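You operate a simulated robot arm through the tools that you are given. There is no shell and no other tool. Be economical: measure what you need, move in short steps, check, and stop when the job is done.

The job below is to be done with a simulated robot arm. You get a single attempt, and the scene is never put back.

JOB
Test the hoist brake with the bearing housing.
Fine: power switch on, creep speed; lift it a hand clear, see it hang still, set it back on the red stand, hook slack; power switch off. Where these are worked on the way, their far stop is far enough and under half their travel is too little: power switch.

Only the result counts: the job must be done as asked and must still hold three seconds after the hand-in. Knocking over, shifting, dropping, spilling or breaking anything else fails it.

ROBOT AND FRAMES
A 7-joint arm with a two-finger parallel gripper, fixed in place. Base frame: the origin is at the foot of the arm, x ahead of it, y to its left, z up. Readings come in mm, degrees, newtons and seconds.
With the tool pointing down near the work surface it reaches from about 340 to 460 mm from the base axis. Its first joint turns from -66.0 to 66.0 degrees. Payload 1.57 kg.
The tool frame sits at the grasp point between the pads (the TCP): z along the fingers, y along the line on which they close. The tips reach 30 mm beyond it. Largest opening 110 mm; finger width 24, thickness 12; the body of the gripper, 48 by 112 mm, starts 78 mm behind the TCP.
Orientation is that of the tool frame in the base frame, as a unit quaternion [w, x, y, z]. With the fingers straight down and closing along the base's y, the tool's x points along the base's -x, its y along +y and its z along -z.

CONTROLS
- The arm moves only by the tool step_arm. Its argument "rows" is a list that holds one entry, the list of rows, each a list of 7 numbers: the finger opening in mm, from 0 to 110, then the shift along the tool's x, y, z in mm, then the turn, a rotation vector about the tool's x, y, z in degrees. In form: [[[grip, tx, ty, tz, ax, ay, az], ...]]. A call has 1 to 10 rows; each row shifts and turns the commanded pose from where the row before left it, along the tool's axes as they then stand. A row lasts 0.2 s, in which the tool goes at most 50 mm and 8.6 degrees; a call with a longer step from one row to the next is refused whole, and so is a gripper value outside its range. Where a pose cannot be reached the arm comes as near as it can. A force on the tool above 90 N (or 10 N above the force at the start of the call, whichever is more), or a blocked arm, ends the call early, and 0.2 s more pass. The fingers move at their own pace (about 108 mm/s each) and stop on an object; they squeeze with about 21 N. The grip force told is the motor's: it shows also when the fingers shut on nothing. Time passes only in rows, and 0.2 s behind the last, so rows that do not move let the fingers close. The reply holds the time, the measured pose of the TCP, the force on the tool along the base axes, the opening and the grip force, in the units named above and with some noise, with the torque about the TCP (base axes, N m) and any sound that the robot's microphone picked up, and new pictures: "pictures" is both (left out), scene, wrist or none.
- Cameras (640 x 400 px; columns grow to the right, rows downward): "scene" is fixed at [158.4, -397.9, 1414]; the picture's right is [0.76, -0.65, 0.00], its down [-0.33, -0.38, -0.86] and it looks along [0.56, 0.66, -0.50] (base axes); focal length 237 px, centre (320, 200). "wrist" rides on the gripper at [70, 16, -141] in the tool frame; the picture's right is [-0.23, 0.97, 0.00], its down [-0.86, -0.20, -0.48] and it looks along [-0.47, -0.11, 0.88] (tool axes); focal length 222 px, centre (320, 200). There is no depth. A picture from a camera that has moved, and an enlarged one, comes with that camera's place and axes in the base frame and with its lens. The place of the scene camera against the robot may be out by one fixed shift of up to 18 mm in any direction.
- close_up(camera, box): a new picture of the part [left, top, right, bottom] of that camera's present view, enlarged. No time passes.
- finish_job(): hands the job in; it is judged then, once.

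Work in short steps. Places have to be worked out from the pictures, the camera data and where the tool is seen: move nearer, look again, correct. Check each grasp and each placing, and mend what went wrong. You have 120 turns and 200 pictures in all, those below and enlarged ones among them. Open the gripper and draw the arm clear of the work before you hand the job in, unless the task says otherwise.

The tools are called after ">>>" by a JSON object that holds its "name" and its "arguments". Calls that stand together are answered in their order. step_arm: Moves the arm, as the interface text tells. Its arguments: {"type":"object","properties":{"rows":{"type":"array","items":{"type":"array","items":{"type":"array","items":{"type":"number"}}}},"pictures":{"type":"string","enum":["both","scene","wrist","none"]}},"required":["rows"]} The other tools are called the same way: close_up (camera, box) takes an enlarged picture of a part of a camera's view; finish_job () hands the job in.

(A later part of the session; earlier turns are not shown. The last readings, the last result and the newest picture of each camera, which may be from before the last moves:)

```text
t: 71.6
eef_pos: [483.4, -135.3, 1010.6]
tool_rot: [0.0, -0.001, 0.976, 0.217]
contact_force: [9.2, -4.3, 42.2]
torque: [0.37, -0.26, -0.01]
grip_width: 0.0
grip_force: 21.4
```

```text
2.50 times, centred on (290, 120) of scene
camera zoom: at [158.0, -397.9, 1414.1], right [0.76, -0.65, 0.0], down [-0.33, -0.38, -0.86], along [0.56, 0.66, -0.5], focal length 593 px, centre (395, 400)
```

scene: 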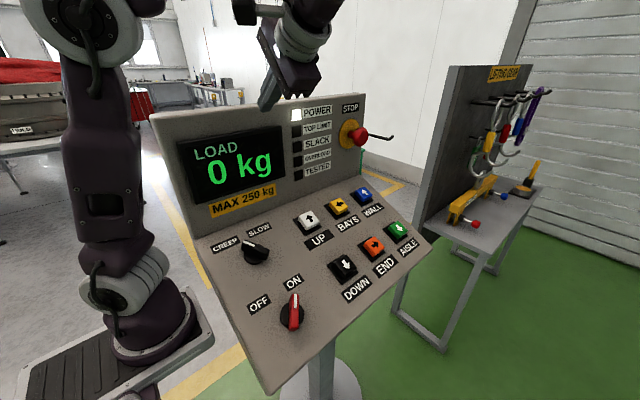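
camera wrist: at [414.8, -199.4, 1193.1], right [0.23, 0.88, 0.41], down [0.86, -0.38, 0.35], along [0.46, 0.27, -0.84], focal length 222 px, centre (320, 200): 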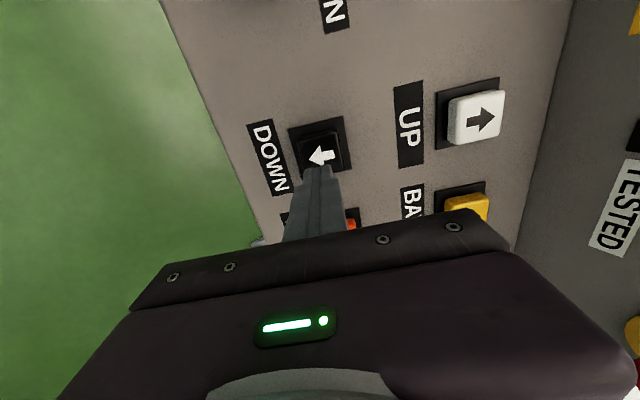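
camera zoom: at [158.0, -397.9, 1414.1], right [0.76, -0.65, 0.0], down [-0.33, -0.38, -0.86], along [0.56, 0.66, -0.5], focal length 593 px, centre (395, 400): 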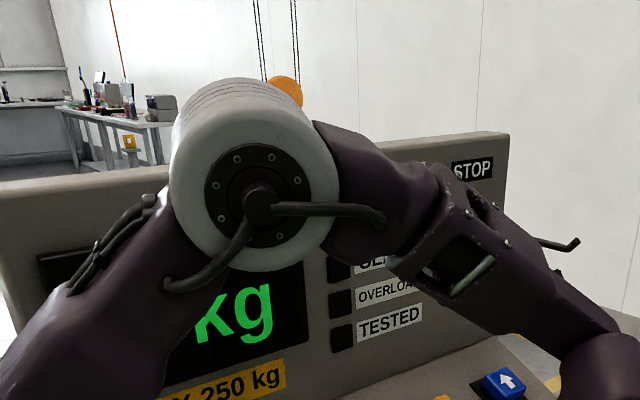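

I release and inspect again from the viewpoint.

>>> {"name": "step_arm", "arguments": {"rows": [[[0, 0, 0, -10, 0, 0, 0], [0, 0, 0, -25, 0, 0, 0], [0, 0, 0, -25, 0, 0, 0], [0, 13.5, 31, -28.9, 0, 0, 0], [0, 13.5, 31, -28.9, 0, 0, 0], [0, 13.5, 31, -28.9, 0, 0, 0], [0, 13.5, 31, -28.9, 0, 0, 0], [0, 13.5, 31, -28.9, 0, 0, 0], [0, 13.5, 31, -28.9, 0, 0, 0]]], "pictures": "none"}}

>>> {"name": "step_arm", "arguments": {"rows": [[[0, 0, 0, 0, -8.2, 0, 0], [0, 0, 0, 0, -8.2, 0, 0], [0, 0, 0, 0, -8, 0, 0], [0, 0, 34.2, 14.8, 0, 0, 0], [0, 0, 34.2, 14.8, 0, 0, 0], [0, 0, 34.2, 14.8, 0, 0, 0]]], "pictures": "none"}}

>>> {"name": "close_up", "arguments": {"camera": "wrist", "box": [410, 160, 490, 220]}}

>>> {"name": "close_up", "arguments": {"camera": "scene", "box": [170, 60, 390, 210]}}

```text
t: 73.6
eef_pos: [401.2, -64.0, 1300.4]
tool_rot: [-0.001, 0.0, 0.976, 0.217]
contact_force: [0.3, 0.5, -1.3]
torque: [-0.02, 0.01, 0.03]
grip_width: 0.1
grip_force: 20.6
```

```text
t: 75.0
eef_pos: [401.2, 32.9, 1351.1]
tool_rot: [-0.001, 0.001, 0.908, 0.418]
contact_force: [-0.9, 0.4, 0.7]
torque: [-0.02, -0.01, -0.01]
grip_width: 0.3
grip_force: 20.7
```

```text
6.67 times, centred on (450, 190) of wrist
camera zoom: at [332.5, -63.3, 1453.8], right [0.23, 0.63, 0.74], down [0.86, -0.49, 0.16], along [0.46, 0.6, -0.65], focal length 1481 px, centre (-547, 267)
```

zoom: 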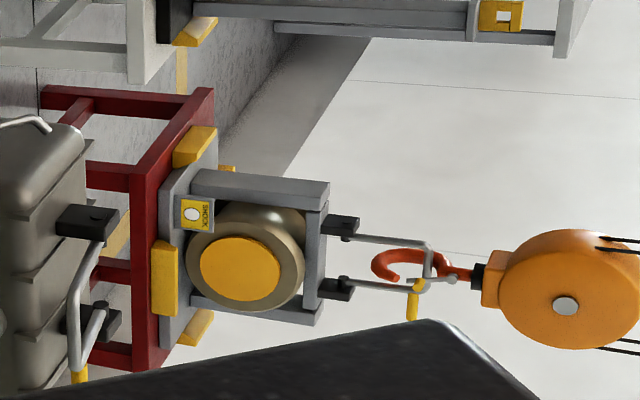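

```text
2.67 times, centred on (280, 135) of scene
camera zoom: at [158.3, -397.9, 1414.1], right [0.76, -0.65, 0.0], down [-0.33, -0.38, -0.86], along [0.56, 0.66, -0.5], focal length 632 px, centre (427, 373)
```

zoom: 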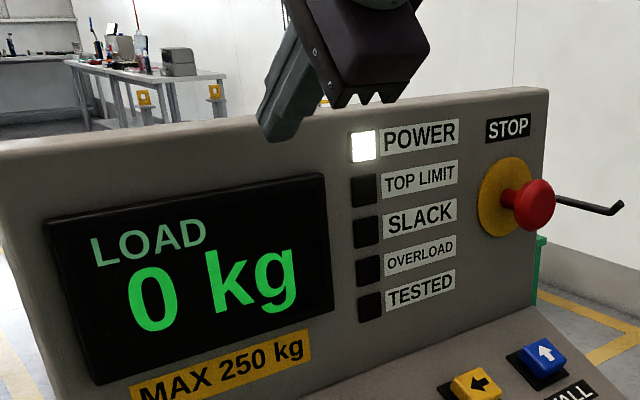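

Slack is now ample at about 85 mm, so I stop lowering. TESTED stayed dark, so I'll repeat the test once in a single smooth creep lift to about 130 mm with a longer hang. First I return to UP.

>>> {"name": "step_arm", "arguments": {"rows": [[[0, 0, -34.2, -14.8, 0, 0, 0], [0, 0, -34.2, -14.8, 0, 0, 0], [0, 0, -34.2, -14.8, 0, 0, 0], [0, 0, 0, 0, 8.2, 0, 0], [0, 0, 0, 0, 8.2, 0, 0], [0, 0, 0, 0, 8, 0, 0], [0, -20, -8.3, 36, 0, 0, 0], [0, -20, -8.3, 36, 0, 0, 0], [0, -20, -8.3, 36, 0, 0, 0], [0, -20, -8.3, 36, 0, 0, 0]]], "pictures": "none"}}

>>> {"name": "close_up", "arguments": {"camera": "wrist", "box": [220, 90, 420, 230]}}

```text
t: 77.2
eef_pos: [482.1, -36.7, 1154.9]
tool_rot: [-0.001, 0.001, 0.976, 0.217]
contact_force: [0.0, 0.7, 0.0]
torque: [-0.01, 0.0, -0.02]
grip_width: 0.0
grip_force: 21.0
```

```text
2.86 times, centred on (320, 160) of wrist
camera zoom: at [413.0, -82.3, 1289.2], right [0.23, 0.88, 0.41], down [0.86, -0.38, 0.35], along [0.46, 0.27, -0.84], focal length 635 px, centre (320, 314)
```

zoom: 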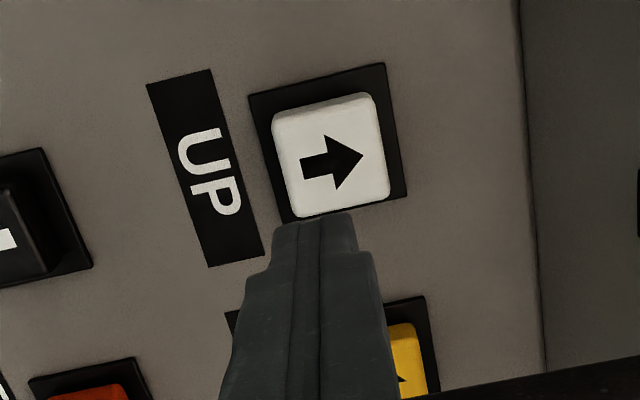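

I press UP, correcting 5.6 mm in y, and hold.

>>> {"name": "step_arm", "arguments": {"rows": [[[0, 1, 2.8, 42, 0, 0, 0], [0, 0, 2.8, 42, 0, 0, 0], [0, 0, 0, 8, 0, 0, 0], [0, 0, 0, 0, 0, 0, 0], [0, 0, 0, 0, 0, 0, 0], [0, 0, 0, 0, 0, 0, 0], [0, 0, 0, 0, 0, 0, 0], [0, 0, 0, 0, 0, 0, 0], [0, 0, 0, 0, 0, 0, 0], [0, 0, 0, 0, 0, 0, 0]]], "pictures": "none"}}

>>> {"name": "step_arm", "arguments": {"rows": [[[0, 0, 0, 0, 0, 0, 0], [0, 0, 0, 0, 0, 0, 0], [0, 0, 0, 0, 0, 0, 0], [0, 0, 0, 0, 0, 0, 0], [0, 0, 0, 0, 0, 0, 0], [0, 0, 0, 0, 0, 0, 0], [0, 0, 0, 0, 0, 0, 0], [0, 0, 0, 0, 0, 0, 0], [0, 0, 0, 0, 0, 0, 0], [0, 0, 0, 0, 0, 0, 0]]], "pictures": "scene"}}

```text
t: 79.4
eef_pos: [481.1, 9.5, 1074.3]
tool_rot: [0.002, 0.0, 0.976, 0.217]
contact_force: [-9.4, -24.7, 53.3]
torque: [-0.1, 0.21, 0.19]
grip_width: 0.0
grip_force: 20.6
```

```text
t: 81.6
eef_pos: [482.4, 10.5, 1075.0]
tool_rot: [0.001, -0.001, 0.976, 0.218]
contact_force: [-3.9, -27.4, 52.5]
torque: [-0.22, 0.11, 0.05]
grip_width: 0.0
grip_force: 21.1
```

scene: 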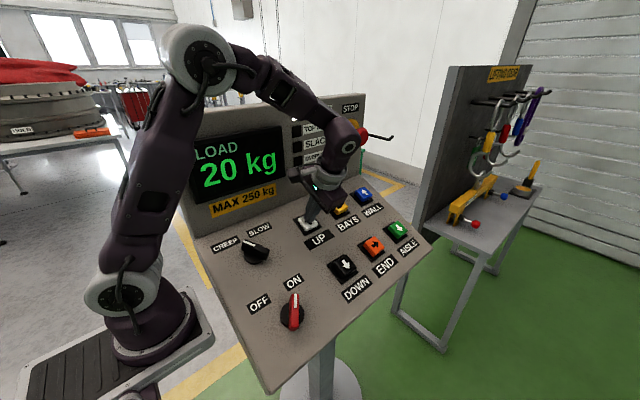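

The load is just being taken at 20 kg and rising. I hold another 5.6 s or so.

>>> {"name": "step_arm", "arguments": {"rows": [[[0, 0, 0, 0, 0, 0, 0], [0, 0, 0, 0, 0, 0, 0], [0, 0, 0, 0, 0, 0, 0], [0, 0, 0, 0, 0, 0, 0], [0, 0, 0, 0, 0, 0, 0], [0, 0, 0, 0, 0, 0, 0], [0, 0, 0, 0, 0, 0, 0], [0, 0, 0, 0, 0, 0, 0], [0, 0, 0, 0, 0, 0, 0], [0, 0, 0, 0, 0, 0, 0]]], "pictures": "none"}}

>>> {"name": "step_arm", "arguments": {"rows": [[[0, 0, 0, 0, 0, 0, 0], [0, 0, 0, 0, 0, 0, 0], [0, 0, 0, 0, 0, 0, 0], [0, 0, 0, 0, 0, 0, 0], [0, 0, 0, 0, 0, 0, 0], [0, 0, 0, 0, 0, 0, 0], [0, 0, 0, 0, 0, 0, 0], [0, 0, 0, 0, 0, 0, 0], [0, 0, 0, 0, 0, 0, 0], [0, 0, 0, 0, 0, 0, 0]]], "pictures": "none"}}

>>> {"name": "step_arm", "arguments": {"rows": [[[0, 0, 0, 0, 0, 0, 0], [0, 0, 0, 0, 0, 0, 0], [0, 0, 0, 0, 0, 0, 0], [0, 0, 0, 0, 0, 0, 0], [0, 0, 0, -12, 0, 0, 0], [0, 0, 0, -42, 0, 0, 0], [0, 0, 0, -36, 0, 0, 0], [0, 20, 9.3, -36, 0, 0, 0], [0, 20, 9.3, -36, 0, 0, 0]]], "pictures": "scene"}}

>>> {"name": "step_arm", "arguments": {"rows": [[[0, 20, 9.3, -36, 0, 0, 0], [0, 20, 9.3, -36, 0, 0, 0], [0, 0, 0, 0, -8.2, 0, 0], [0, 0, 0, 0, -8.2, 0, 0], [0, 0, 0, 0, -8, 0, 0], [0, 0, 34.2, 14.8, 0, 0, 0], [0, 0, 34.2, 14.8, 0, 0, 0], [0, 0, 34.2, 14.8, 0, 0, 0]]], "pictures": "none"}}

>>> {"name": "close_up", "arguments": {"camera": "wrist", "box": [410, 160, 490, 220]}}

>>> {"name": "close_up", "arguments": {"camera": "scene", "box": [170, 60, 390, 210]}}

```text
t: 83.8
eef_pos: [482.0, 9.6, 1074.4]
tool_rot: [-0.001, 0.0, 0.976, 0.219]
contact_force: [-3.2, -28.7, 52.5]
torque: [-0.18, 0.1, 0.01]
grip_width: 0.0
grip_force: 20.7
```

```text
t: 86.0
eef_pos: [481.6, 9.8, 1075.2]
tool_rot: [0.0, -0.001, 0.976, 0.217]
contact_force: [-2.6, -29.0, 52.4]
torque: [-0.25, 0.08, 0.07]
grip_width: 0.0
grip_force: 21.0
```

```text
t: 88.0
eef_pos: [438.6, -39.5, 1229.6]
tool_rot: [0.0, 0.0, 0.976, 0.217]
contact_force: [-0.3, -0.6, -0.1]
torque: [0.0, 0.0, -0.01]
grip_width: 0.1
grip_force: 21.3
```

scene: 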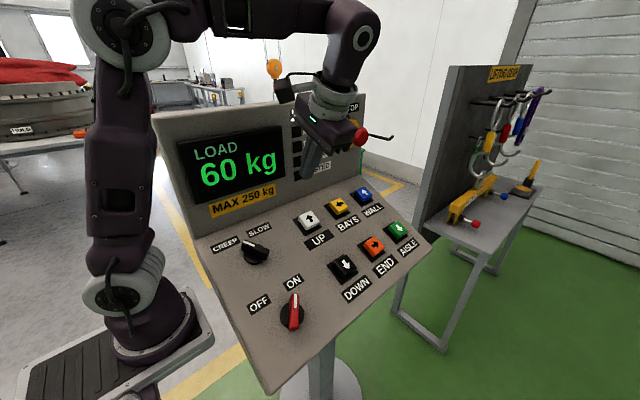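

```text
t: 89.8
eef_pos: [400.8, 42.6, 1352.6]
tool_rot: [-0.001, 0.001, 0.908, 0.419]
contact_force: [0.5, 0.7, 0.5]
torque: [-0.06, 0.0, -0.03]
grip_width: 0.2
grip_force: 20.4
```

```text
6.67 times, centred on (450, 190) of wrist
camera zoom: at [330.5, -54.4, 1455.2], right [0.23, 0.63, 0.74], down [0.86, -0.49, 0.16], along [0.46, 0.6, -0.65], focal length 1481 px, centre (-547, 267)
```

zoom: 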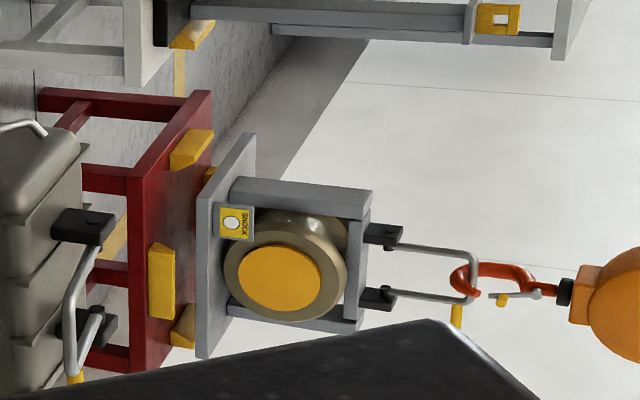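

```text
2.67 times, centred on (280, 135) of scene
camera zoom: at [158.3, -397.9, 1414.0], right [0.76, -0.65, 0.0], down [-0.33, -0.38, -0.86], along [0.56, 0.66, -0.5], focal length 632 px, centre (427, 373)
```

zoom: 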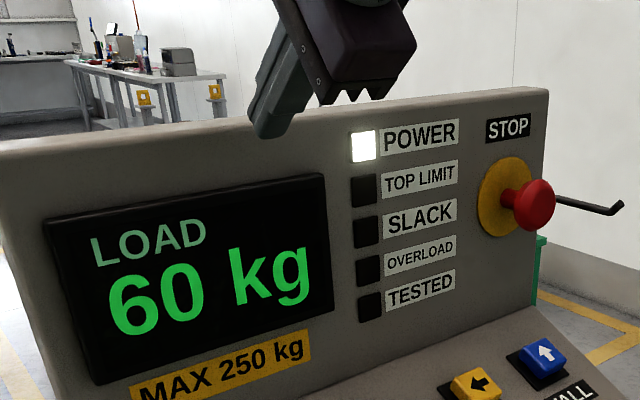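

It hangs at about 95 mm this time. I wait some 9 s here and watch whether it stays still and whether TESTED lights.

>>> {"name": "step_arm", "arguments": {"rows": [[[0, 0, 0, 0, 0, 0, 0], [0, 0, 0, 0, 0, 0, 0], [0, 0, 0, 0, 0, 0, 0], [0, 0, 0, 0, 0, 0, 0], [0, 0, 0, 0, 0, 0, 0], [0, 0, 0, 0, 0, 0, 0], [0, 0, 0, 0, 0, 0, 0], [0, 0, 0, 0, 0, 0, 0], [0, 0, 0, 0, 0, 0, 0], [0, 0, 0, 0, 0, 0, 0]]], "pictures": "none"}}

>>> {"name": "step_arm", "arguments": {"rows": [[[0, 0, 0, 0, 0, 0, 0], [0, 0, 0, 0, 0, 0, 0], [0, 0, 0, 0, 0, 0, 0], [0, 0, 0, 0, 0, 0, 0], [0, 0, 0, 0, 0, 0, 0], [0, 0, 0, 0, 0, 0, 0], [0, 0, 0, 0, 0, 0, 0], [0, 0, 0, 0, 0, 0, 0], [0, 0, 0, 0, 0, 0, 0], [0, 0, 0, 0, 0, 0, 0]]], "pictures": "none"}}

>>> {"name": "step_arm", "arguments": {"rows": [[[0, 0, 0, 0, 0, 0, 0], [0, 0, 0, 0, 0, 0, 0], [0, 0, 0, 0, 0, 0, 0], [0, 0, 0, 0, 0, 0, 0], [0, 0, 0, 0, 0, 0, 0], [0, 0, 0, 0, 0, 0, 0], [0, 0, 0, 0, 0, 0, 0], [0, 0, 0, 0, 0, 0, 0], [0, 0, 0, 0, 0, 0, 0], [0, 0, 0, 0, 0, 0, 0]]], "pictures": "none"}}

>>> {"name": "close_up", "arguments": {"camera": "wrist", "box": [410, 160, 490, 220]}}

>>> {"name": "close_up", "arguments": {"camera": "scene", "box": [170, 60, 390, 210]}}

```text
t: 92.0
eef_pos: [399.6, 41.8, 1351.4]
tool_rot: [-0.001, -0.001, 0.908, 0.42]
contact_force: [-1.1, -0.6, -0.6]
torque: [0.0, 0.0, -0.01]
grip_width: 0.1
grip_force: 20.8
```

```text
t: 94.2
eef_pos: [399.3, 42.7, 1351.8]
tool_rot: [0.0, 0.0, 0.908, 0.419]
contact_force: [0.2, -0.5, -0.3]
torque: [0.03, 0.0, 0.01]
grip_width: 0.1
grip_force: 20.7
```

```text
t: 96.4
eef_pos: [399.8, 42.4, 1351.5]
tool_rot: [-0.001, 0.0, 0.908, 0.419]
contact_force: [0.7, -0.1, 1.1]
torque: [0.01, 0.03, -0.03]
grip_width: 0.1
grip_force: 20.9
```

```text
6.67 times, centred on (450, 190) of wrist
camera zoom: at [330.7, -54.7, 1455.0], right [0.23, 0.63, 0.74], down [0.86, -0.49, 0.16], along [0.46, 0.6, -0.65], focal length 1481 px, centre (-547, 267)
```

zoom: 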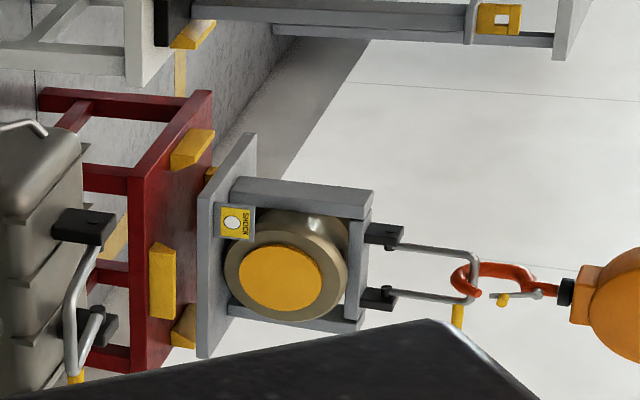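

```text
2.67 times, centred on (280, 135) of scene
camera zoom: at [158.4, -397.9, 1414.0], right [0.76, -0.65, 0.0], down [-0.33, -0.38, -0.86], along [0.56, 0.66, -0.5], focal length 632 px, centre (427, 373)
```

zoom: 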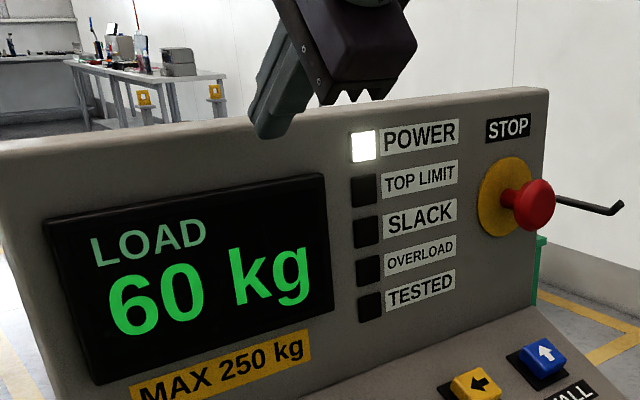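

It hangs perfectly still over more than 9 s at 60 kg. TESTED evidently isn't tied to hang time, so I set the housing down now.

>>> {"name": "step_arm", "arguments": {"rows": [[[0, 0, -35.2, -14.8, 0, 0, 0], [0, 0, -35.2, -14.8, 0, 0, 0], [0, 0, -35.2, -14.8, 0, 0, 0], [0, 0, 0, 0, 8.2, 0, 0], [0, 0, 0, 0, 8.2, 0, 0], [0, 0, 0, 0, 8, 0, 0]]], "pictures": "none"}}

>>> {"name": "step_arm", "arguments": {"rows": [[[0, -13.5, -31, 28.9, 0, 0, 0], [0, -13.5, -31, 28.9, 0, 0, 0], [0, -13.5, -31, 28.9, 0, 0, 0], [0, -13.5, -31, 28.9, 0, 0, 0], [0, -13.5, -31, 28.9, 0, 0, 0], [0, -13.5, -31, 28.9, 0, 0, 0]]], "pictures": "none"}}

>>> {"name": "close_up", "arguments": {"camera": "wrist", "box": [220, 90, 420, 230]}}

```text
t: 97.8
eef_pos: [401.1, -58.6, 1299.9]
tool_rot: [-0.001, 0.0, 0.976, 0.217]
contact_force: [0.0, -0.1, 0.1]
torque: [0.0, 0.0, 0.0]
grip_width: 0.0
grip_force: 21.2
```

```text
t: 99.2
eef_pos: [483.9, -155.7, 1062.5]
tool_rot: [0.0, 0.001, 0.976, 0.217]
contact_force: [0.8, -0.4, -0.4]
torque: [0.02, 0.01, -0.01]
grip_width: 0.1
grip_force: 20.9
```

```text
2.86 times, centred on (320, 160) of wrist
camera zoom: at [415.1, -202.1, 1196.4], right [0.23, 0.88, 0.41], down [0.86, -0.38, 0.35], along [0.47, 0.27, -0.84], focal length 635 px, centre (320, 314)
```

zoom: 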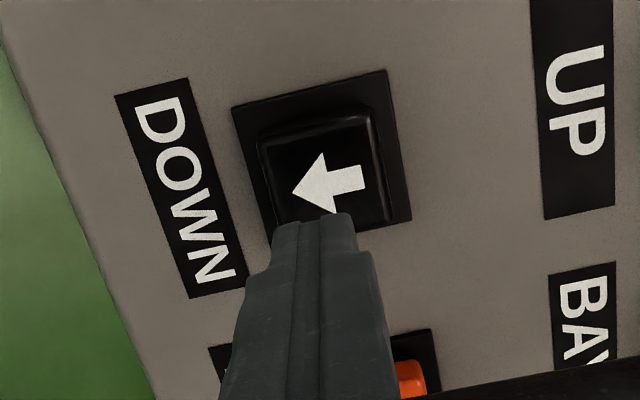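

Centred. I press DOWN and hold.

>>> {"name": "step_arm", "arguments": {"rows": [[[0, 0, 0, 25, 0, 0, 0], [0, 0, 0, 25, 0, 0, 0], [0, 0, 0, 4, 0, 0, 0], [0, 0, 0, 3, 0, 0, 0], [0, 0, 0, 0, 0, 0, 0], [0, 0, 0, 0, 0, 0, 0], [0, 0, 0, 0, 0, 0, 0], [0, 0, 0, 0, 0, 0, 0], [0, 0, 0, 0, 0, 0, 0], [0, 0, 0, 0, 0, 0, 0]]], "pictures": "none"}}

>>> {"name": "step_arm", "arguments": {"rows": [[[0, 0, 0, 0, 0, 0, 0], [0, 0, 0, 0, 0, 0, 0], [0, 0, 0, 0, 0, 0, 0], [0, 0, 0, 0, 0, 0, 0], [0, 0, 0, 0, 0, 0, 0], [0, 0, 0, 0, 0, 0, 0], [0, 0, 0, 0, 0, 0, 0], [0, 0, 0, 0, 0, 0, 0], [0, 0, 0, 0, 0, 0, 0], [0, 0, 0, 0, 0, 0, 0]]], "pictures": "none"}}

>>> {"name": "step_arm", "arguments": {"rows": [[[0, 0, 0, 0, 0, 0, 0], [0, 0, 0, 0, 0, 0, 0], [0, 0, 0, 0, 0, 0, 0], [0, 0, 0, 0, 0, 0, 0], [0, 0, 0, 0, 0, 0, 0]]], "pictures": "none"}}

>>> {"name": "close_up", "arguments": {"camera": "scene", "box": [200, 40, 380, 200]}}

```text
t: 101.4
eef_pos: [481.8, -130.6, 1014.2]
tool_rot: [0.001, 0.0, 0.976, 0.217]
contact_force: [4.7, -13.6, 11.7]
torque: [-0.28, -0.14, -0.06]
grip_width: 0.0
grip_force: 21.2
```

```text
t: 103.6
eef_pos: [482.2, -130.4, 1014.2]
tool_rot: [-0.001, 0.001, 0.976, 0.217]
contact_force: [3.5, -10.8, 15.9]
torque: [-0.16, -0.12, -0.07]
grip_width: 0.1
grip_force: 20.8
```

```text
t: 104.8
eef_pos: [482.7, -130.3, 1014.4]
tool_rot: [0.0, 0.001, 0.976, 0.217]
contact_force: [3.6, -10.6, 16.6]
torque: [-0.16, -0.14, -0.05]
grip_width: 0.2
grip_force: 21.2
```

```text
2.50 times, centred on (290, 120) of scene
camera zoom: at [158.2, -398.1, 1414.0], right [0.76, -0.65, 0.0], down [-0.33, -0.38, -0.86], along [0.56, 0.66, -0.5], focal length 593 px, centre (395, 400)
```

zoom: 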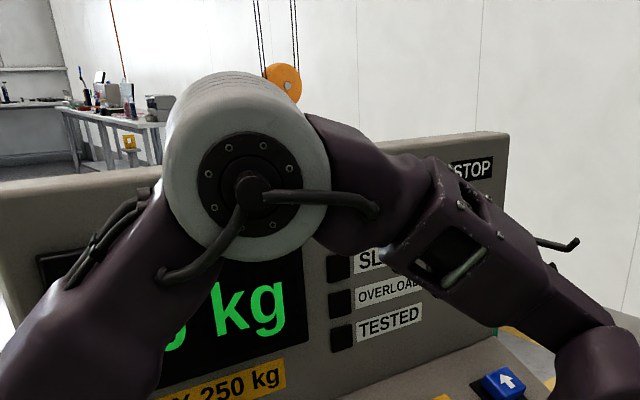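

It's nearly down, with a two-digit load still shown. I hold 2 s more to land it and give slack.

>>> {"name": "step_arm", "arguments": {"rows": [[[0, 0, 0, 0, 0, 0, 0], [0, 0, 0, 0, 0, 0, 0], [0, 0, 0, 0, 0, 0, 0], [0, 0, 0, 0, 0, 0, 0], [0, 0, 0, 0, 0, 0, 0], [0, 0, 0, 0, 0, 0, 0], [0, 0, 0, 0, 0, 0, 0], [0, 0, 0, 0, 0, 0, 0], [0, 0, 0, 0, 0, 0, 0], [0, 0, 0, 0, 0, 0, 0]]], "pictures": "none"}}

>>> {"name": "close_up", "arguments": {"camera": "scene", "box": [200, 40, 380, 200]}}

```text
t: 107.0
eef_pos: [481.8, -130.9, 1014.8]
tool_rot: [0.001, 0.0, 0.976, 0.218]
contact_force: [2.8, -8.5, 17.9]
torque: [-0.09, -0.1, -0.04]
grip_width: 0.0
grip_force: 21.5
```

```text
2.50 times, centred on (290, 120) of scene
camera zoom: at [158.2, -398.1, 1414.0], right [0.76, -0.65, 0.0], down [-0.33, -0.38, -0.86], along [0.56, 0.66, -0.5], focal length 593 px, centre (395, 400)
```

zoom: 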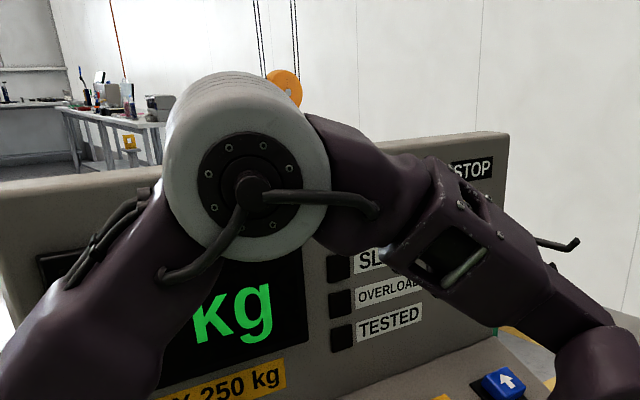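

Landed at 0 kg with about 55 mm of slack. There's safe room below the hook, so I hold a bit longer, checking for the SLACK lamp.

>>> {"name": "step_arm", "arguments": {"rows": [[[0, 0, 0, 0, 0, 0, 0], [0, 0, 0, 0, 0, 0, 0], [0, 0, 0, 0, 0, 0, 0], [0, 0, 0, 0, 0, 0, 0], [0, 0, 0, 0, 0, 0, 0], [0, 0, 0, 0, 0, 0, 0], [0, 0, 0, 0, 0, 0, 0]]], "pictures": "none"}}

>>> {"name": "close_up", "arguments": {"camera": "scene", "box": [200, 40, 380, 200]}}

```text
t: 108.6
eef_pos: [482.0, -131.3, 1014.2]
tool_rot: [0.0, -0.001, 0.976, 0.216]
contact_force: [1.3, -9.1, 17.3]
torque: [-0.05, -0.07, -0.03]
grip_width: 0.0
grip_force: 21.1
```

```text
2.50 times, centred on (290, 120) of scene
camera zoom: at [158.2, -398.1, 1414.0], right [0.76, -0.65, 0.0], down [-0.33, -0.38, -0.86], along [0.56, 0.66, -0.5], focal length 593 px, centre (395, 400)
```

zoom: 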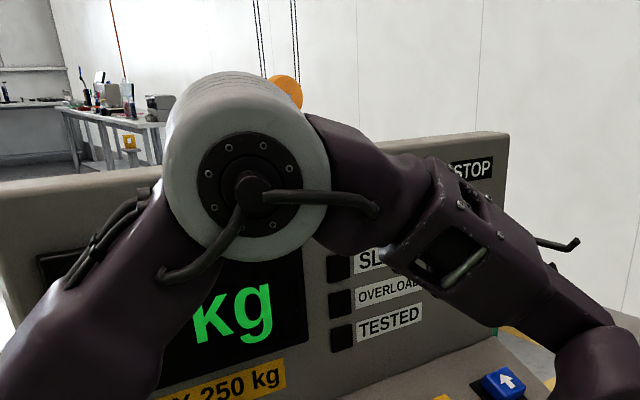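

Still dark. One last 1 s hold with a check, then I stop regardless.

>>> {"name": "step_arm", "arguments": {"rows": [[[0, 0, 0, 0, 0, 0, 0], [0, 0, 0, 0, 0, 0, 0], [0, 0, 0, 0, 0, 0, 0], [0, 0, 0, 0, 0, 0, 0]]], "pictures": "none"}}

>>> {"name": "close_up", "arguments": {"camera": "scene", "box": [200, 40, 380, 200]}}

```text
t: 109.6
eef_pos: [481.8, -129.5, 1015.0]
tool_rot: [0.0, 0.0, 0.976, 0.218]
contact_force: [1.4, -7.7, 17.8]
torque: [-0.06, -0.07, 0.02]
grip_width: 0.0
grip_force: 21.2
```

```text
2.50 times, centred on (290, 120) of scene
camera zoom: at [158.1, -398.1, 1414.0], right [0.76, -0.65, 0.0], down [-0.33, -0.38, -0.86], along [0.56, 0.66, -0.5], focal length 593 px, centre (395, 400)
```

zoom: 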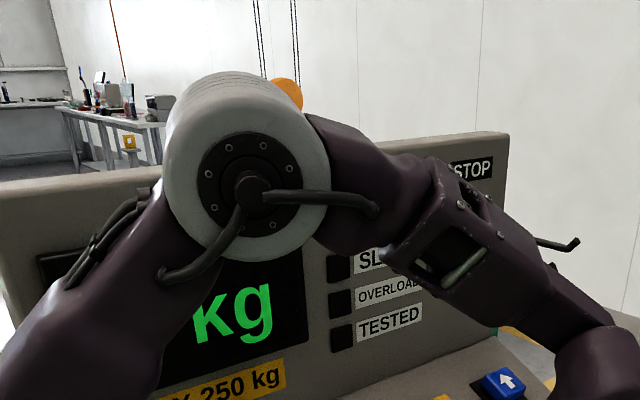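

I release DOWN and check the hook and housing from the viewpoint.

>>> {"name": "step_arm", "arguments": {"rows": [[[0, 0, 0, -10, 0, 0, 0], [0, 0, 0, -25, 0, 0, 0], [0, 0, 0, -25, 0, 0, 0], [0, 13.5, 31, -28.9, 0, 0, 0], [0, 13.5, 31, -28.9, 0, 0, 0], [0, 13.5, 31, -28.9, 0, 0, 0], [0, 13.5, 31, -28.9, 0, 0, 0], [0, 13.5, 31, -28.9, 0, 0, 0], [0, 13.5, 31, -28.9, 0, 0, 0]]], "pictures": "none"}}

>>> {"name": "step_arm", "arguments": {"rows": [[[0, 0, 0, 0, -8.2, 0, 0], [0, 0, 0, 0, -8.2, 0, 0], [0, 0, 0, 0, -8, 0, 0], [0, 0, 34.2, 14.8, 0, 0, 0], [0, 0, 34.2, 14.8, 0, 0, 0], [0, 0, 34.2, 14.8, 0, 0, 0]]], "pictures": "none"}}

>>> {"name": "close_up", "arguments": {"camera": "wrist", "box": [410, 160, 490, 220]}}

>>> {"name": "close_up", "arguments": {"camera": "scene", "box": [170, 60, 390, 210]}}

```text
t: 111.6
eef_pos: [403.3, -56.4, 1302.0]
tool_rot: [-0.002, -0.001, 0.976, 0.217]
contact_force: [-0.5, 0.6, 0.7]
torque: [0.01, -0.01, 0.01]
grip_width: 0.0
grip_force: 21.1
```

```text
t: 113.0
eef_pos: [400.0, 40.0, 1353.2]
tool_rot: [-0.001, 0.0, 0.908, 0.419]
contact_force: [-0.2, 0.3, 0.8]
torque: [-0.02, 0.03, -0.04]
grip_width: 0.1
grip_force: 20.9
```

```text
6.67 times, centred on (450, 190) of wrist
camera zoom: at [330.0, -57.7, 1455.9], right [0.23, 0.63, 0.74], down [0.86, -0.49, 0.16], along [0.46, 0.6, -0.65], focal length 1481 px, centre (-547, 267)
```

zoom: 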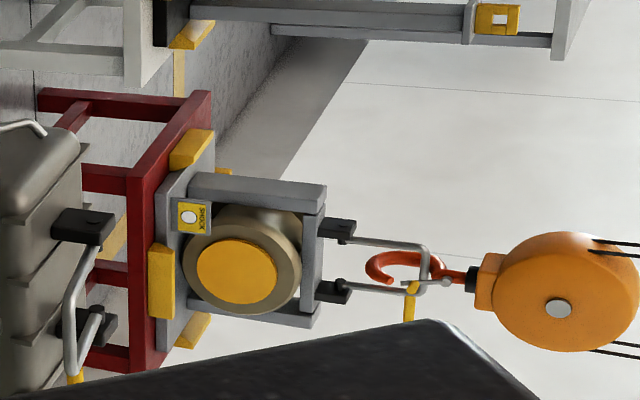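

```text
2.67 times, centred on (280, 135) of scene
camera zoom: at [158.3, -397.9, 1414.0], right [0.76, -0.65, 0.0], down [-0.33, -0.38, -0.86], along [0.56, 0.66, -0.5], focal length 632 px, centre (427, 373)
```

zoom: 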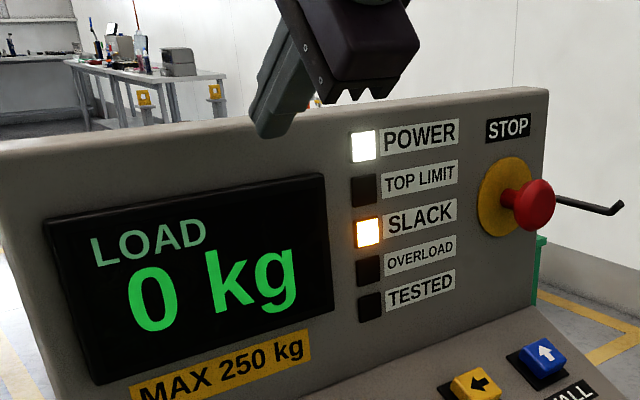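

SLACK is now lit, so the hook is properly slack, but TESTED is still dark. The second lift was a little under a full hand, so I'll do one more clean cycle to about 150 mm, hang, then lower to SLACK.

>>> {"name": "step_arm", "arguments": {"rows": [[[0, 0, -34.2, -14.8, 0, 0, 0], [0, 0, -34.2, -14.8, 0, 0, 0], [0, 0, -34.2, -14.8, 0, 0, 0], [0, 0, 0, 0, 8.2, 0, 0], [0, 0, 0, 0, 8.2, 0, 0], [0, 0, 0, 0, 8, 0, 0], [0, -20, -8.3, 36, 0, 0, 0], [0, -20, -8.3, 36, 0, 0, 0], [0, -20, -8.3, 36, 0, 0, 0], [0, -20, -8.3, 36, 0, 0, 0]]], "pictures": "none"}}

>>> {"name": "close_up", "arguments": {"camera": "wrist", "box": [220, 90, 420, 230]}}

```text
t: 115.2
eef_pos: [477.3, -28.0, 1156.0]
tool_rot: [0.0, -0.001, 0.976, 0.217]
contact_force: [0.6, 0.1, -0.3]
torque: [-0.01, -0.01, -0.04]
grip_width: 0.0
grip_force: 20.9
```

```text
2.86 times, centred on (320, 160) of wrist
camera zoom: at [408.0, -74.6, 1291.3], right [0.23, 0.88, 0.41], down [0.86, -0.38, 0.35], along [0.47, 0.27, -0.84], focal length 635 px, centre (320, 314)
```

zoom: 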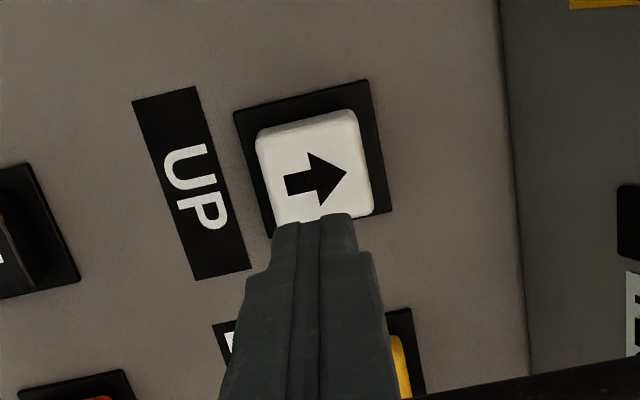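

Centred. I press UP and hold for about 11.5 s total, with the load check along the way.

>>> {"name": "step_arm", "arguments": {"rows": [[[0, -3, -1, 42, 0, 0, 0], [0, 0, -0.8, 40, 0, 0, 0], [0, 0, 0, 8, 0, 0, 0], [0, 0, 0, 0, 0, 0, 0], [0, 0, 0, 0, 0, 0, 0], [0, 0, 0, 0, 0, 0, 0], [0, 0, 0, 0, 0, 0, 0], [0, 0, 0, 0, 0, 0, 0], [0, 0, 0, 0, 0, 0, 0], [0, 0, 0, 0, 0, 0, 0]]], "pictures": "none"}}

>>> {"name": "step_arm", "arguments": {"rows": [[[0, 0, 0, 0, 0, 0, 0], [0, 0, 0, 0, 0, 0, 0], [0, 0, 0, 0, 0, 0, 0], [0, 0, 0, 0, 0, 0, 0], [0, 0, 0, 0, 0, 0, 0], [0, 0, 0, 0, 0, 0, 0], [0, 0, 0, 0, 0, 0, 0], [0, 0, 0, 0, 0, 0, 0], [0, 0, 0, 0, 0, 0, 0], [0, 0, 0, 0, 0, 0, 0]]], "pictures": "none"}}

>>> {"name": "step_arm", "arguments": {"rows": [[[0, 0, 0, 0, 0, 0, 0], [0, 0, 0, 0, 0, 0, 0], [0, 0, 0, 0, 0, 0, 0], [0, 0, 0, 0, 0, 0, 0], [0, 0, 0, 0, 0, 0, 0]]], "pictures": "scene"}}

```text
t: 117.4
eef_pos: [480.7, 3.9, 1076.4]
tool_rot: [0.001, -0.001, 0.976, 0.218]
contact_force: [0.6, -3.5, 3.4]
torque: [-0.07, -0.03, -0.04]
grip_width: 0.0
grip_force: 20.8
```

```text
t: 119.6
eef_pos: [480.3, 4.0, 1076.7]
tool_rot: [-0.001, -0.001, 0.976, 0.217]
contact_force: [1.3, -1.5, 4.0]
torque: [0.0, 0.0, -0.01]
grip_width: 0.1
grip_force: 21.1
```

```text
t: 120.8
eef_pos: [479.7, 3.5, 1076.3]
tool_rot: [-0.001, -0.001, 0.976, 0.217]
contact_force: [0.7, -1.2, 4.7]
torque: [0.0, 0.0, 0.01]
grip_width: 0.1
grip_force: 21.5
```

scene: 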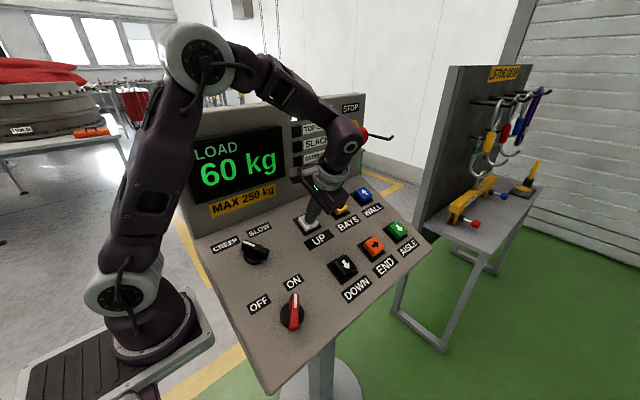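

The load is at 60 kg. I add 1 mm of press for surety and keep lifting.

>>> {"name": "step_arm", "arguments": {"rows": [[[0, 0, 0, 1, 0, 0, 0], [0, 0, 0, 0, 0, 0, 0], [0, 0, 0, 0, 0, 0, 0], [0, 0, 0, 0, 0, 0, 0], [0, 0, 0, 0, 0, 0, 0], [0, 0, 0, 0, 0, 0, 0], [0, 0, 0, 0, 0, 0, 0], [0, 0, 0, 0, 0, 0, 0], [0, 0, 0, 0, 0, 0, 0], [0, 0, 0, 0, 0, 0, 0]]], "pictures": "none"}}

>>> {"name": "step_arm", "arguments": {"rows": [[[0, 0, 0, 0, 0, 0, 0], [0, 0, 0, 0, 0, 0, 0], [0, 0, 0, 0, 0, 0, 0], [0, 0, 0, 0, 0, 0, 0], [0, 0, 0, 0, 0, 0, 0], [0, 0, 0, 0, 0, 0, 0], [0, 0, 0, 0, 0, 0, 0], [0, 0, 0, 0, 0, 0, 0], [0, 0, 0, 0, 0, 0, 0], [0, 0, 0, 0, 0, 0, 0]]], "pictures": "none"}}

>>> {"name": "step_arm", "arguments": {"rows": [[[0, 0, 0, 0, 0, 0, 0], [0, 0, 0, 0, 0, 0, 0], [0, 0, 0, 0, 0, 0, 0], [0, 0, 0, 0, 0, 0, 0], [0, 0, 0, 0, 0, 0, 0], [0, 0, 0, 0, 0, 0, 0], [0, 0, 0, -12, 0, 0, 0], [0, 0, 0, -42, 0, 0, 0], [0, 0, 0, -36, 0, 0, 0]]], "pictures": "none"}}

>>> {"name": "step_arm", "arguments": {"rows": [[[0, 20, 9.3, -36, 0, 0, 0], [0, 20, 9.3, -36, 0, 0, 0], [0, 20, 9.3, -36, 0, 0, 0], [0, 20, 9.3, -36, 0, 0, 0], [0, 0, 0, 0, -8.2, 0, 0], [0, 0, 0, 0, -8.2, 0, 0], [0, 0, 0, 0, -8, 0, 0], [0, 0, 34.2, 14.8, 0, 0, 0], [0, 0, 34.2, 14.8, 0, 0, 0], [0, 0, 34.2, 14.8, 0, 0, 0]]], "pictures": "none"}}

>>> {"name": "close_up", "arguments": {"camera": "wrist", "box": [410, 160, 490, 220]}}

>>> {"name": "close_up", "arguments": {"camera": "scene", "box": [170, 60, 390, 210]}}

```text
t: 123.0
eef_pos: [481.6, 5.6, 1075.9]
tool_rot: [0.001, 0.0, 0.976, 0.218]
contact_force: [-2.5, -6.5, 9.4]
torque: [-0.12, 0.07, 0.02]
grip_width: 0.0
grip_force: 21.4
```

```text
t: 125.2
eef_pos: [481.3, 4.4, 1074.9]
tool_rot: [0.001, 0.0, 0.976, 0.217]
contact_force: [1.1, -6.1, 11.1]
torque: [-0.12, -0.04, -0.05]
grip_width: 0.0
grip_force: 20.8
```

```text
t: 127.2
eef_pos: [481.3, -31.3, 1158.7]
tool_rot: [-0.002, 0.0, 0.976, 0.217]
contact_force: [0.1, -0.1, 0.7]
torque: [0.02, 0.01, 0.04]
grip_width: 0.3
grip_force: 20.8
```

```text
t: 129.4
eef_pos: [404.0, 42.6, 1351.3]
tool_rot: [-0.001, 0.0, 0.908, 0.419]
contact_force: [0.3, -0.2, -0.5]
torque: [-0.02, 0.0, 0.01]
grip_width: 0.0
grip_force: 20.7
```

```text
6.67 times, centred on (450, 190) of wrist
camera zoom: at [335.1, -54.9, 1454.4], right [0.23, 0.63, 0.74], down [0.86, -0.49, 0.16], along [0.46, 0.6, -0.65], focal length 1481 px, centre (-547, 267)
```

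zoom: 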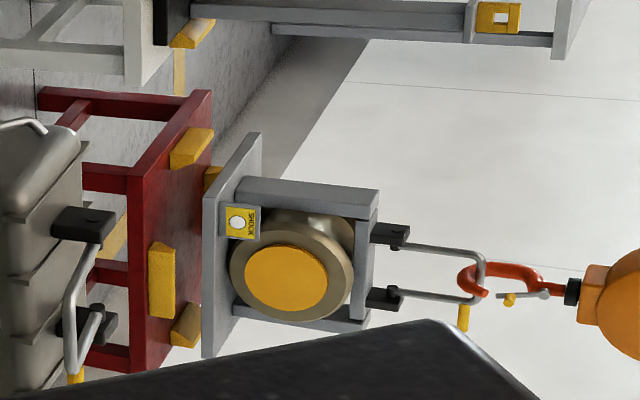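

```text
2.67 times, centred on (280, 135) of scene
camera zoom: at [158.3, -397.9, 1414.0], right [0.76, -0.65, 0.0], down [-0.33, -0.38, -0.86], along [0.56, 0.66, -0.5], focal length 632 px, centre (427, 373)
```

zoom: 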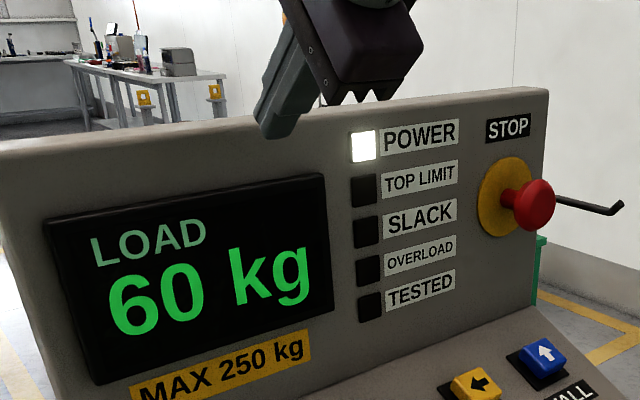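

It now hangs about 110 mm clear. I wait a little to confirm it's still, then lower it.

>>> {"name": "step_arm", "arguments": {"rows": [[[0, 0, 0, 0, 0, 0, 0], [0, 0, 0, 0, 0, 0, 0], [0, 0, 0, 0, 0, 0, 0], [0, 0, 0, 0, 0, 0, 0], [0, 0, 0, 0, 0, 0, 0], [0, 0, 0, 0, 0, 0, 0], [0, 0, 0, 0, 0, 0, 0], [0, 0, 0, 0, 0, 0, 0], [0, 0, 0, 0, 0, 0, 0], [0, 0, 0, 0, 0, 0, 0]]], "pictures": "none"}}

>>> {"name": "close_up", "arguments": {"camera": "wrist", "box": [410, 160, 490, 220]}}

>>> {"name": "step_arm", "arguments": {"rows": [[[0, 0, -35.2, -14.8, 0, 0, 0], [0, 0, -35.2, -14.8, 0, 0, 0], [0, 0, -35.2, -14.8, 0, 0, 0], [0, 0, 0, 0, 8.2, 0, 0], [0, 0, 0, 0, 8.2, 0, 0], [0, 0, 0, 0, 8, 0, 0]]], "pictures": "none"}}

>>> {"name": "step_arm", "arguments": {"rows": [[[0, -13.5, -31, 28.9, 0, 0, 0], [0, -13.5, -31, 28.9, 0, 0, 0], [0, -13.5, -31, 28.9, 0, 0, 0], [0, -13.5, -31, 28.9, 0, 0, 0], [0, -13.5, -31, 28.9, 0, 0, 0], [0, -13.5, -31, 28.9, 0, 0, 0]]], "pictures": "none"}}

>>> {"name": "close_up", "arguments": {"camera": "wrist", "box": [220, 90, 420, 230]}}

```text
t: 131.6
eef_pos: [404.8, 42.8, 1350.9]
tool_rot: [-0.002, 0.0, 0.908, 0.419]
contact_force: [0.6, -0.8, 0.0]
torque: [0.01, 0.01, 0.0]
grip_width: 0.1
grip_force: 21.3
```

```text
6.67 times, centred on (450, 190) of wrist
camera zoom: at [335.1, -55.1, 1454.2], right [0.23, 0.63, 0.74], down [0.86, -0.49, 0.16], along [0.46, 0.6, -0.65], focal length 1481 px, centre (-547, 267)
```

zoom: 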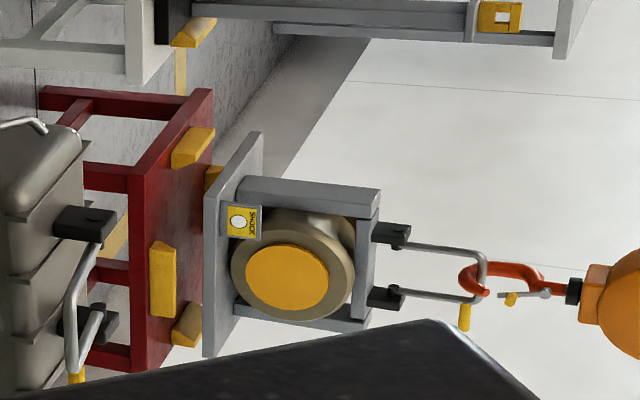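

```text
t: 133.0
eef_pos: [403.1, -56.5, 1301.0]
tool_rot: [0.001, -0.002, 0.976, 0.216]
contact_force: [0.1, 0.8, 0.6]
torque: [0.0, 0.0, -0.05]
grip_width: 0.0
grip_force: 21.1
```

```text
t: 134.4
eef_pos: [485.8, -153.7, 1067.5]
tool_rot: [-0.001, -0.001, 0.976, 0.217]
contact_force: [-0.3, -0.6, -0.3]
torque: [0.0, 0.01, -0.01]
grip_width: 0.1
grip_force: 21.0
```

```text
2.86 times, centred on (320, 160) of wrist
camera zoom: at [415.8, -199.6, 1200.7], right [0.23, 0.88, 0.41], down [0.86, -0.38, 0.35], along [0.47, 0.27, -0.84], focal length 635 px, centre (320, 314)
```

zoom: 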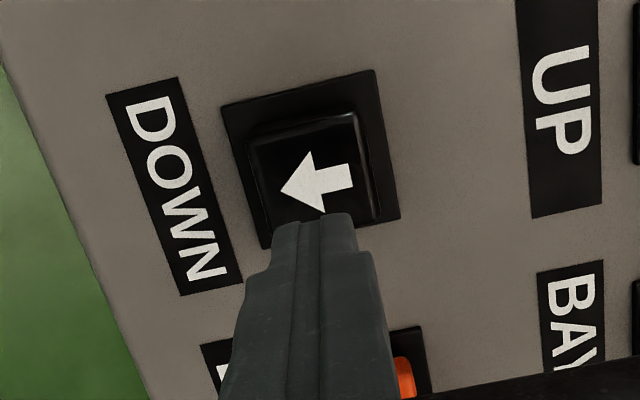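

Still hanging steady. I press DOWN and hold until it lands and the SLACK lamp shows.

>>> {"name": "step_arm", "arguments": {"rows": [[[0, 2, -2, 26, 0, 0, 0], [0, 0, -1.5, 26, 0, 0, 0], [0, 0, 0, 5, 0, 0, 0], [0, 0, 0, 3, 0, 0, 0], [0, 0, 0, 0, 0, 0, 0], [0, 0, 0, 0, 0, 0, 0], [0, 0, 0, 0, 0, 0, 0], [0, 0, 0, 0, 0, 0, 0], [0, 0, 0, 0, 0, 0, 0], [0, 0, 0, 0, 0, 0, 0]]], "pictures": "none"}}

>>> {"name": "step_arm", "arguments": {"rows": [[[0, 0, 0, 0, 0, 0, 0], [0, 0, 0, 0, 0, 0, 0], [0, 0, 0, 0, 0, 0, 0], [0, 0, 0, 0, 0, 0, 0], [0, 0, 0, 0, 0, 0, 0], [0, 0, 0, 0, 0, 0, 0], [0, 0, 0, 0, 0, 0, 0], [0, 0, 0, 0, 0, 0, 0], [0, 0, 0, 0, 0, 0, 0], [0, 0, 0, 0, 0, 0, 0]]], "pictures": "none"}}

>>> {"name": "step_arm", "arguments": {"rows": [[[0, 0, 0, 0, 0, 0, 0], [0, 0, 0, 0, 0, 0, 0], [0, 0, 0, 0, 0, 0, 0], [0, 0, 0, 0, 0, 0, 0], [0, 0, 0, 0, 0, 0, 0], [0, 0, 0, 0, 0, 0, 0], [0, 0, 0, 0, 0, 0, 0], [0, 0, 0, 0, 0, 0, 0], [0, 0, 0, 0, 0, 0, 0], [0, 0, 0, 0, 0, 0, 0]]], "pictures": "none"}}

>>> {"name": "close_up", "arguments": {"camera": "scene", "box": [200, 40, 380, 200]}}

```text
t: 136.6
eef_pos: [482.2, -131.3, 1011.6]
tool_rot: [0.001, 0.001, 0.976, 0.217]
contact_force: [-7.8, -13.4, 65.0]
torque: [0.36, 0.27, 0.15]
grip_width: 0.0
grip_force: 21.2
```

```text
t: 138.8
eef_pos: [482.9, -131.9, 1010.3]
tool_rot: [0.001, -0.001, 0.976, 0.217]
contact_force: [-5.0, -17.8, 63.6]
torque: [0.24, 0.2, 0.09]
grip_width: 0.0
grip_force: 21.3
```

```text
t: 141.0
eef_pos: [483.3, -132.1, 1010.0]
tool_rot: [0.0, -0.001, 0.976, 0.216]
contact_force: [-5.1, -20.3, 61.0]
torque: [0.13, 0.22, 0.04]
grip_width: 0.2
grip_force: 21.3
```

```text
2.50 times, centred on (290, 120) of scene
camera zoom: at [157.3, -398.2, 1414.1], right [0.76, -0.65, 0.0], down [-0.33, -0.38, -0.86], along [0.56, 0.66, -0.5], focal length 593 px, centre (395, 400)
```

zoom: 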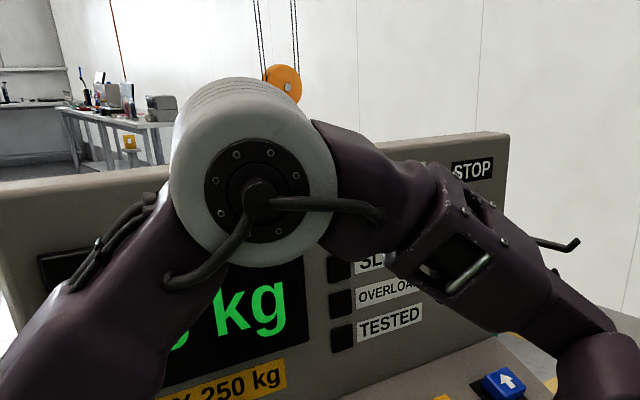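

Nearly landed. I hold on for another 4.2 s or so, easing the force slightly, and check again.

>>> {"name": "step_arm", "arguments": {"rows": [[[0, 0, 0, -1, 0, 0, 0], [0, 0, 0, 0, 0, 0, 0], [0, 0, 0, 0, 0, 0, 0], [0, 0, 0, 0, 0, 0, 0], [0, 0, 0, 0, 0, 0, 0], [0, 0, 0, 0, 0, 0, 0], [0, 0, 0, 0, 0, 0, 0], [0, 0, 0, 0, 0, 0, 0], [0, 0, 0, 0, 0, 0, 0], [0, 0, 0, 0, 0, 0, 0]]], "pictures": "none"}}

>>> {"name": "step_arm", "arguments": {"rows": [[[0, 0, 0, 0, 0, 0, 0], [0, 0, 0, 0, 0, 0, 0], [0, 0, 0, 0, 0, 0, 0], [0, 0, 0, 0, 0, 0, 0], [0, 0, 0, 0, 0, 0, 0], [0, 0, 0, 0, 0, 0, 0], [0, 0, 0, 0, 0, 0, 0], [0, 0, 0, 0, 0, 0, 0], [0, 0, 0, 0, 0, 0, 0]]], "pictures": "none"}}

>>> {"name": "close_up", "arguments": {"camera": "scene", "box": [200, 40, 380, 200]}}

```text
t: 143.2
eef_pos: [481.6, -132.6, 1011.2]
tool_rot: [0.001, 0.0, 0.976, 0.216]
contact_force: [-4.7, -27.0, 53.9]
torque: [-0.2, 0.17, 0.06]
grip_width: 0.1
grip_force: 20.8
```

```text
t: 145.2
eef_pos: [482.6, -133.9, 1011.2]
tool_rot: [0.001, 0.0, 0.976, 0.216]
contact_force: [-5.0, -29.0, 53.3]
torque: [-0.23, 0.19, 0.05]
grip_width: 0.0
grip_force: 21.3
```

```text
2.50 times, centred on (290, 120) of scene
camera zoom: at [157.4, -398.5, 1414.0], right [0.76, -0.65, 0.0], down [-0.33, -0.38, -0.86], along [0.56, 0.66, -0.5], focal length 593 px, centre (395, 400)
```

zoom: 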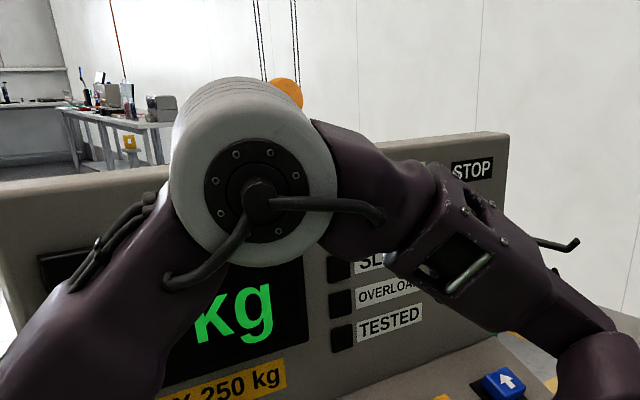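

The position equals the previous one just before SLACK lit. Two more rows, then I release and look.

>>> {"name": "step_arm", "arguments": {"rows": [[[0, 0, 0, 0, 0, 0, 0], [0, 0, 0, -10, 0, 0, 0], [0, 0, 0, -25, 0, 0, 0], [0, 0, 0, -25, 0, 0, 0], [0, 13.5, 31, -28.9, 0, 0, 0], [0, 13.5, 31, -28.9, 0, 0, 0], [0, 13.5, 31, -28.9, 0, 0, 0], [0, 13.5, 31, -28.9, 0, 0, 0], [0, 13.5, 31, -28.9, 0, 0, 0], [0, 13.5, 31, -28.9, 0, 0, 0]]], "pictures": "none"}}

>>> {"name": "close_up", "arguments": {"camera": "scene", "box": [170, 60, 390, 210]}}

>>> {"name": "step_arm", "arguments": {"rows": [[[0, 0, 0, 0, -8.2, 0, 0], [0, 0, 0, 0, -8.2, 0, 0], [0, 0, 0, 0, -8, 0, 0], [0, 0, 34.2, 14.8, 0, 0, 0], [0, 0, 34.2, 14.8, 0, 0, 0], [0, 0, 34.2, 14.8, 0, 0, 0]]], "pictures": "none"}}

>>> {"name": "close_up", "arguments": {"camera": "wrist", "box": [410, 160, 490, 220]}}

>>> {"name": "close_up", "arguments": {"camera": "scene", "box": [170, 60, 390, 210]}}

```text
t: 147.4
eef_pos: [398.4, -65.1, 1302.0]
tool_rot: [-0.001, 0.0, 0.976, 0.217]
contact_force: [-0.7, 0.6, 0.8]
torque: [-0.04, 0.02, -0.04]
grip_width: 0.0
grip_force: 21.6
```

```text
2.67 times, centred on (280, 135) of scene
camera zoom: at [158.3, -397.9, 1414.0], right [0.76, -0.65, 0.0], down [-0.33, -0.38, -0.86], along [0.56, 0.66, -0.5], focal length 632 px, centre (427, 373)
```

zoom: 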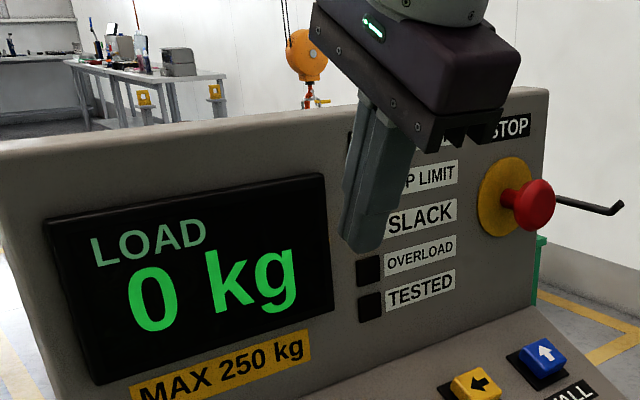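

```text
t: 148.8
eef_pos: [399.0, 36.6, 1350.6]
tool_rot: [-0.001, 0.001, 0.908, 0.418]
contact_force: [0.6, 1.0, 0.5]
torque: [-0.01, -0.02, -0.01]
grip_width: 0.0
grip_force: 21.4
```

```text
6.67 times, centred on (450, 190) of wrist
camera zoom: at [329.6, -60.3, 1452.9], right [0.23, 0.63, 0.74], down [0.86, -0.49, 0.16], along [0.46, 0.6, -0.65], focal length 1481 px, centre (-547, 267)
```

zoom: 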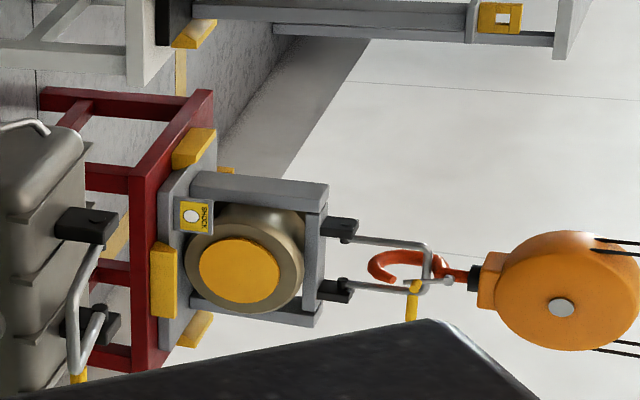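

```text
2.67 times, centred on (280, 135) of scene
camera zoom: at [158.3, -397.9, 1414.0], right [0.76, -0.65, 0.0], down [-0.33, -0.38, -0.86], along [0.56, 0.66, -0.5], focal length 632 px, centre (427, 373)
```

zoom: 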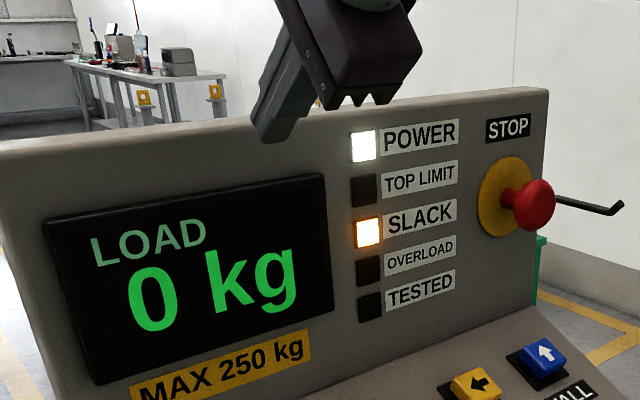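

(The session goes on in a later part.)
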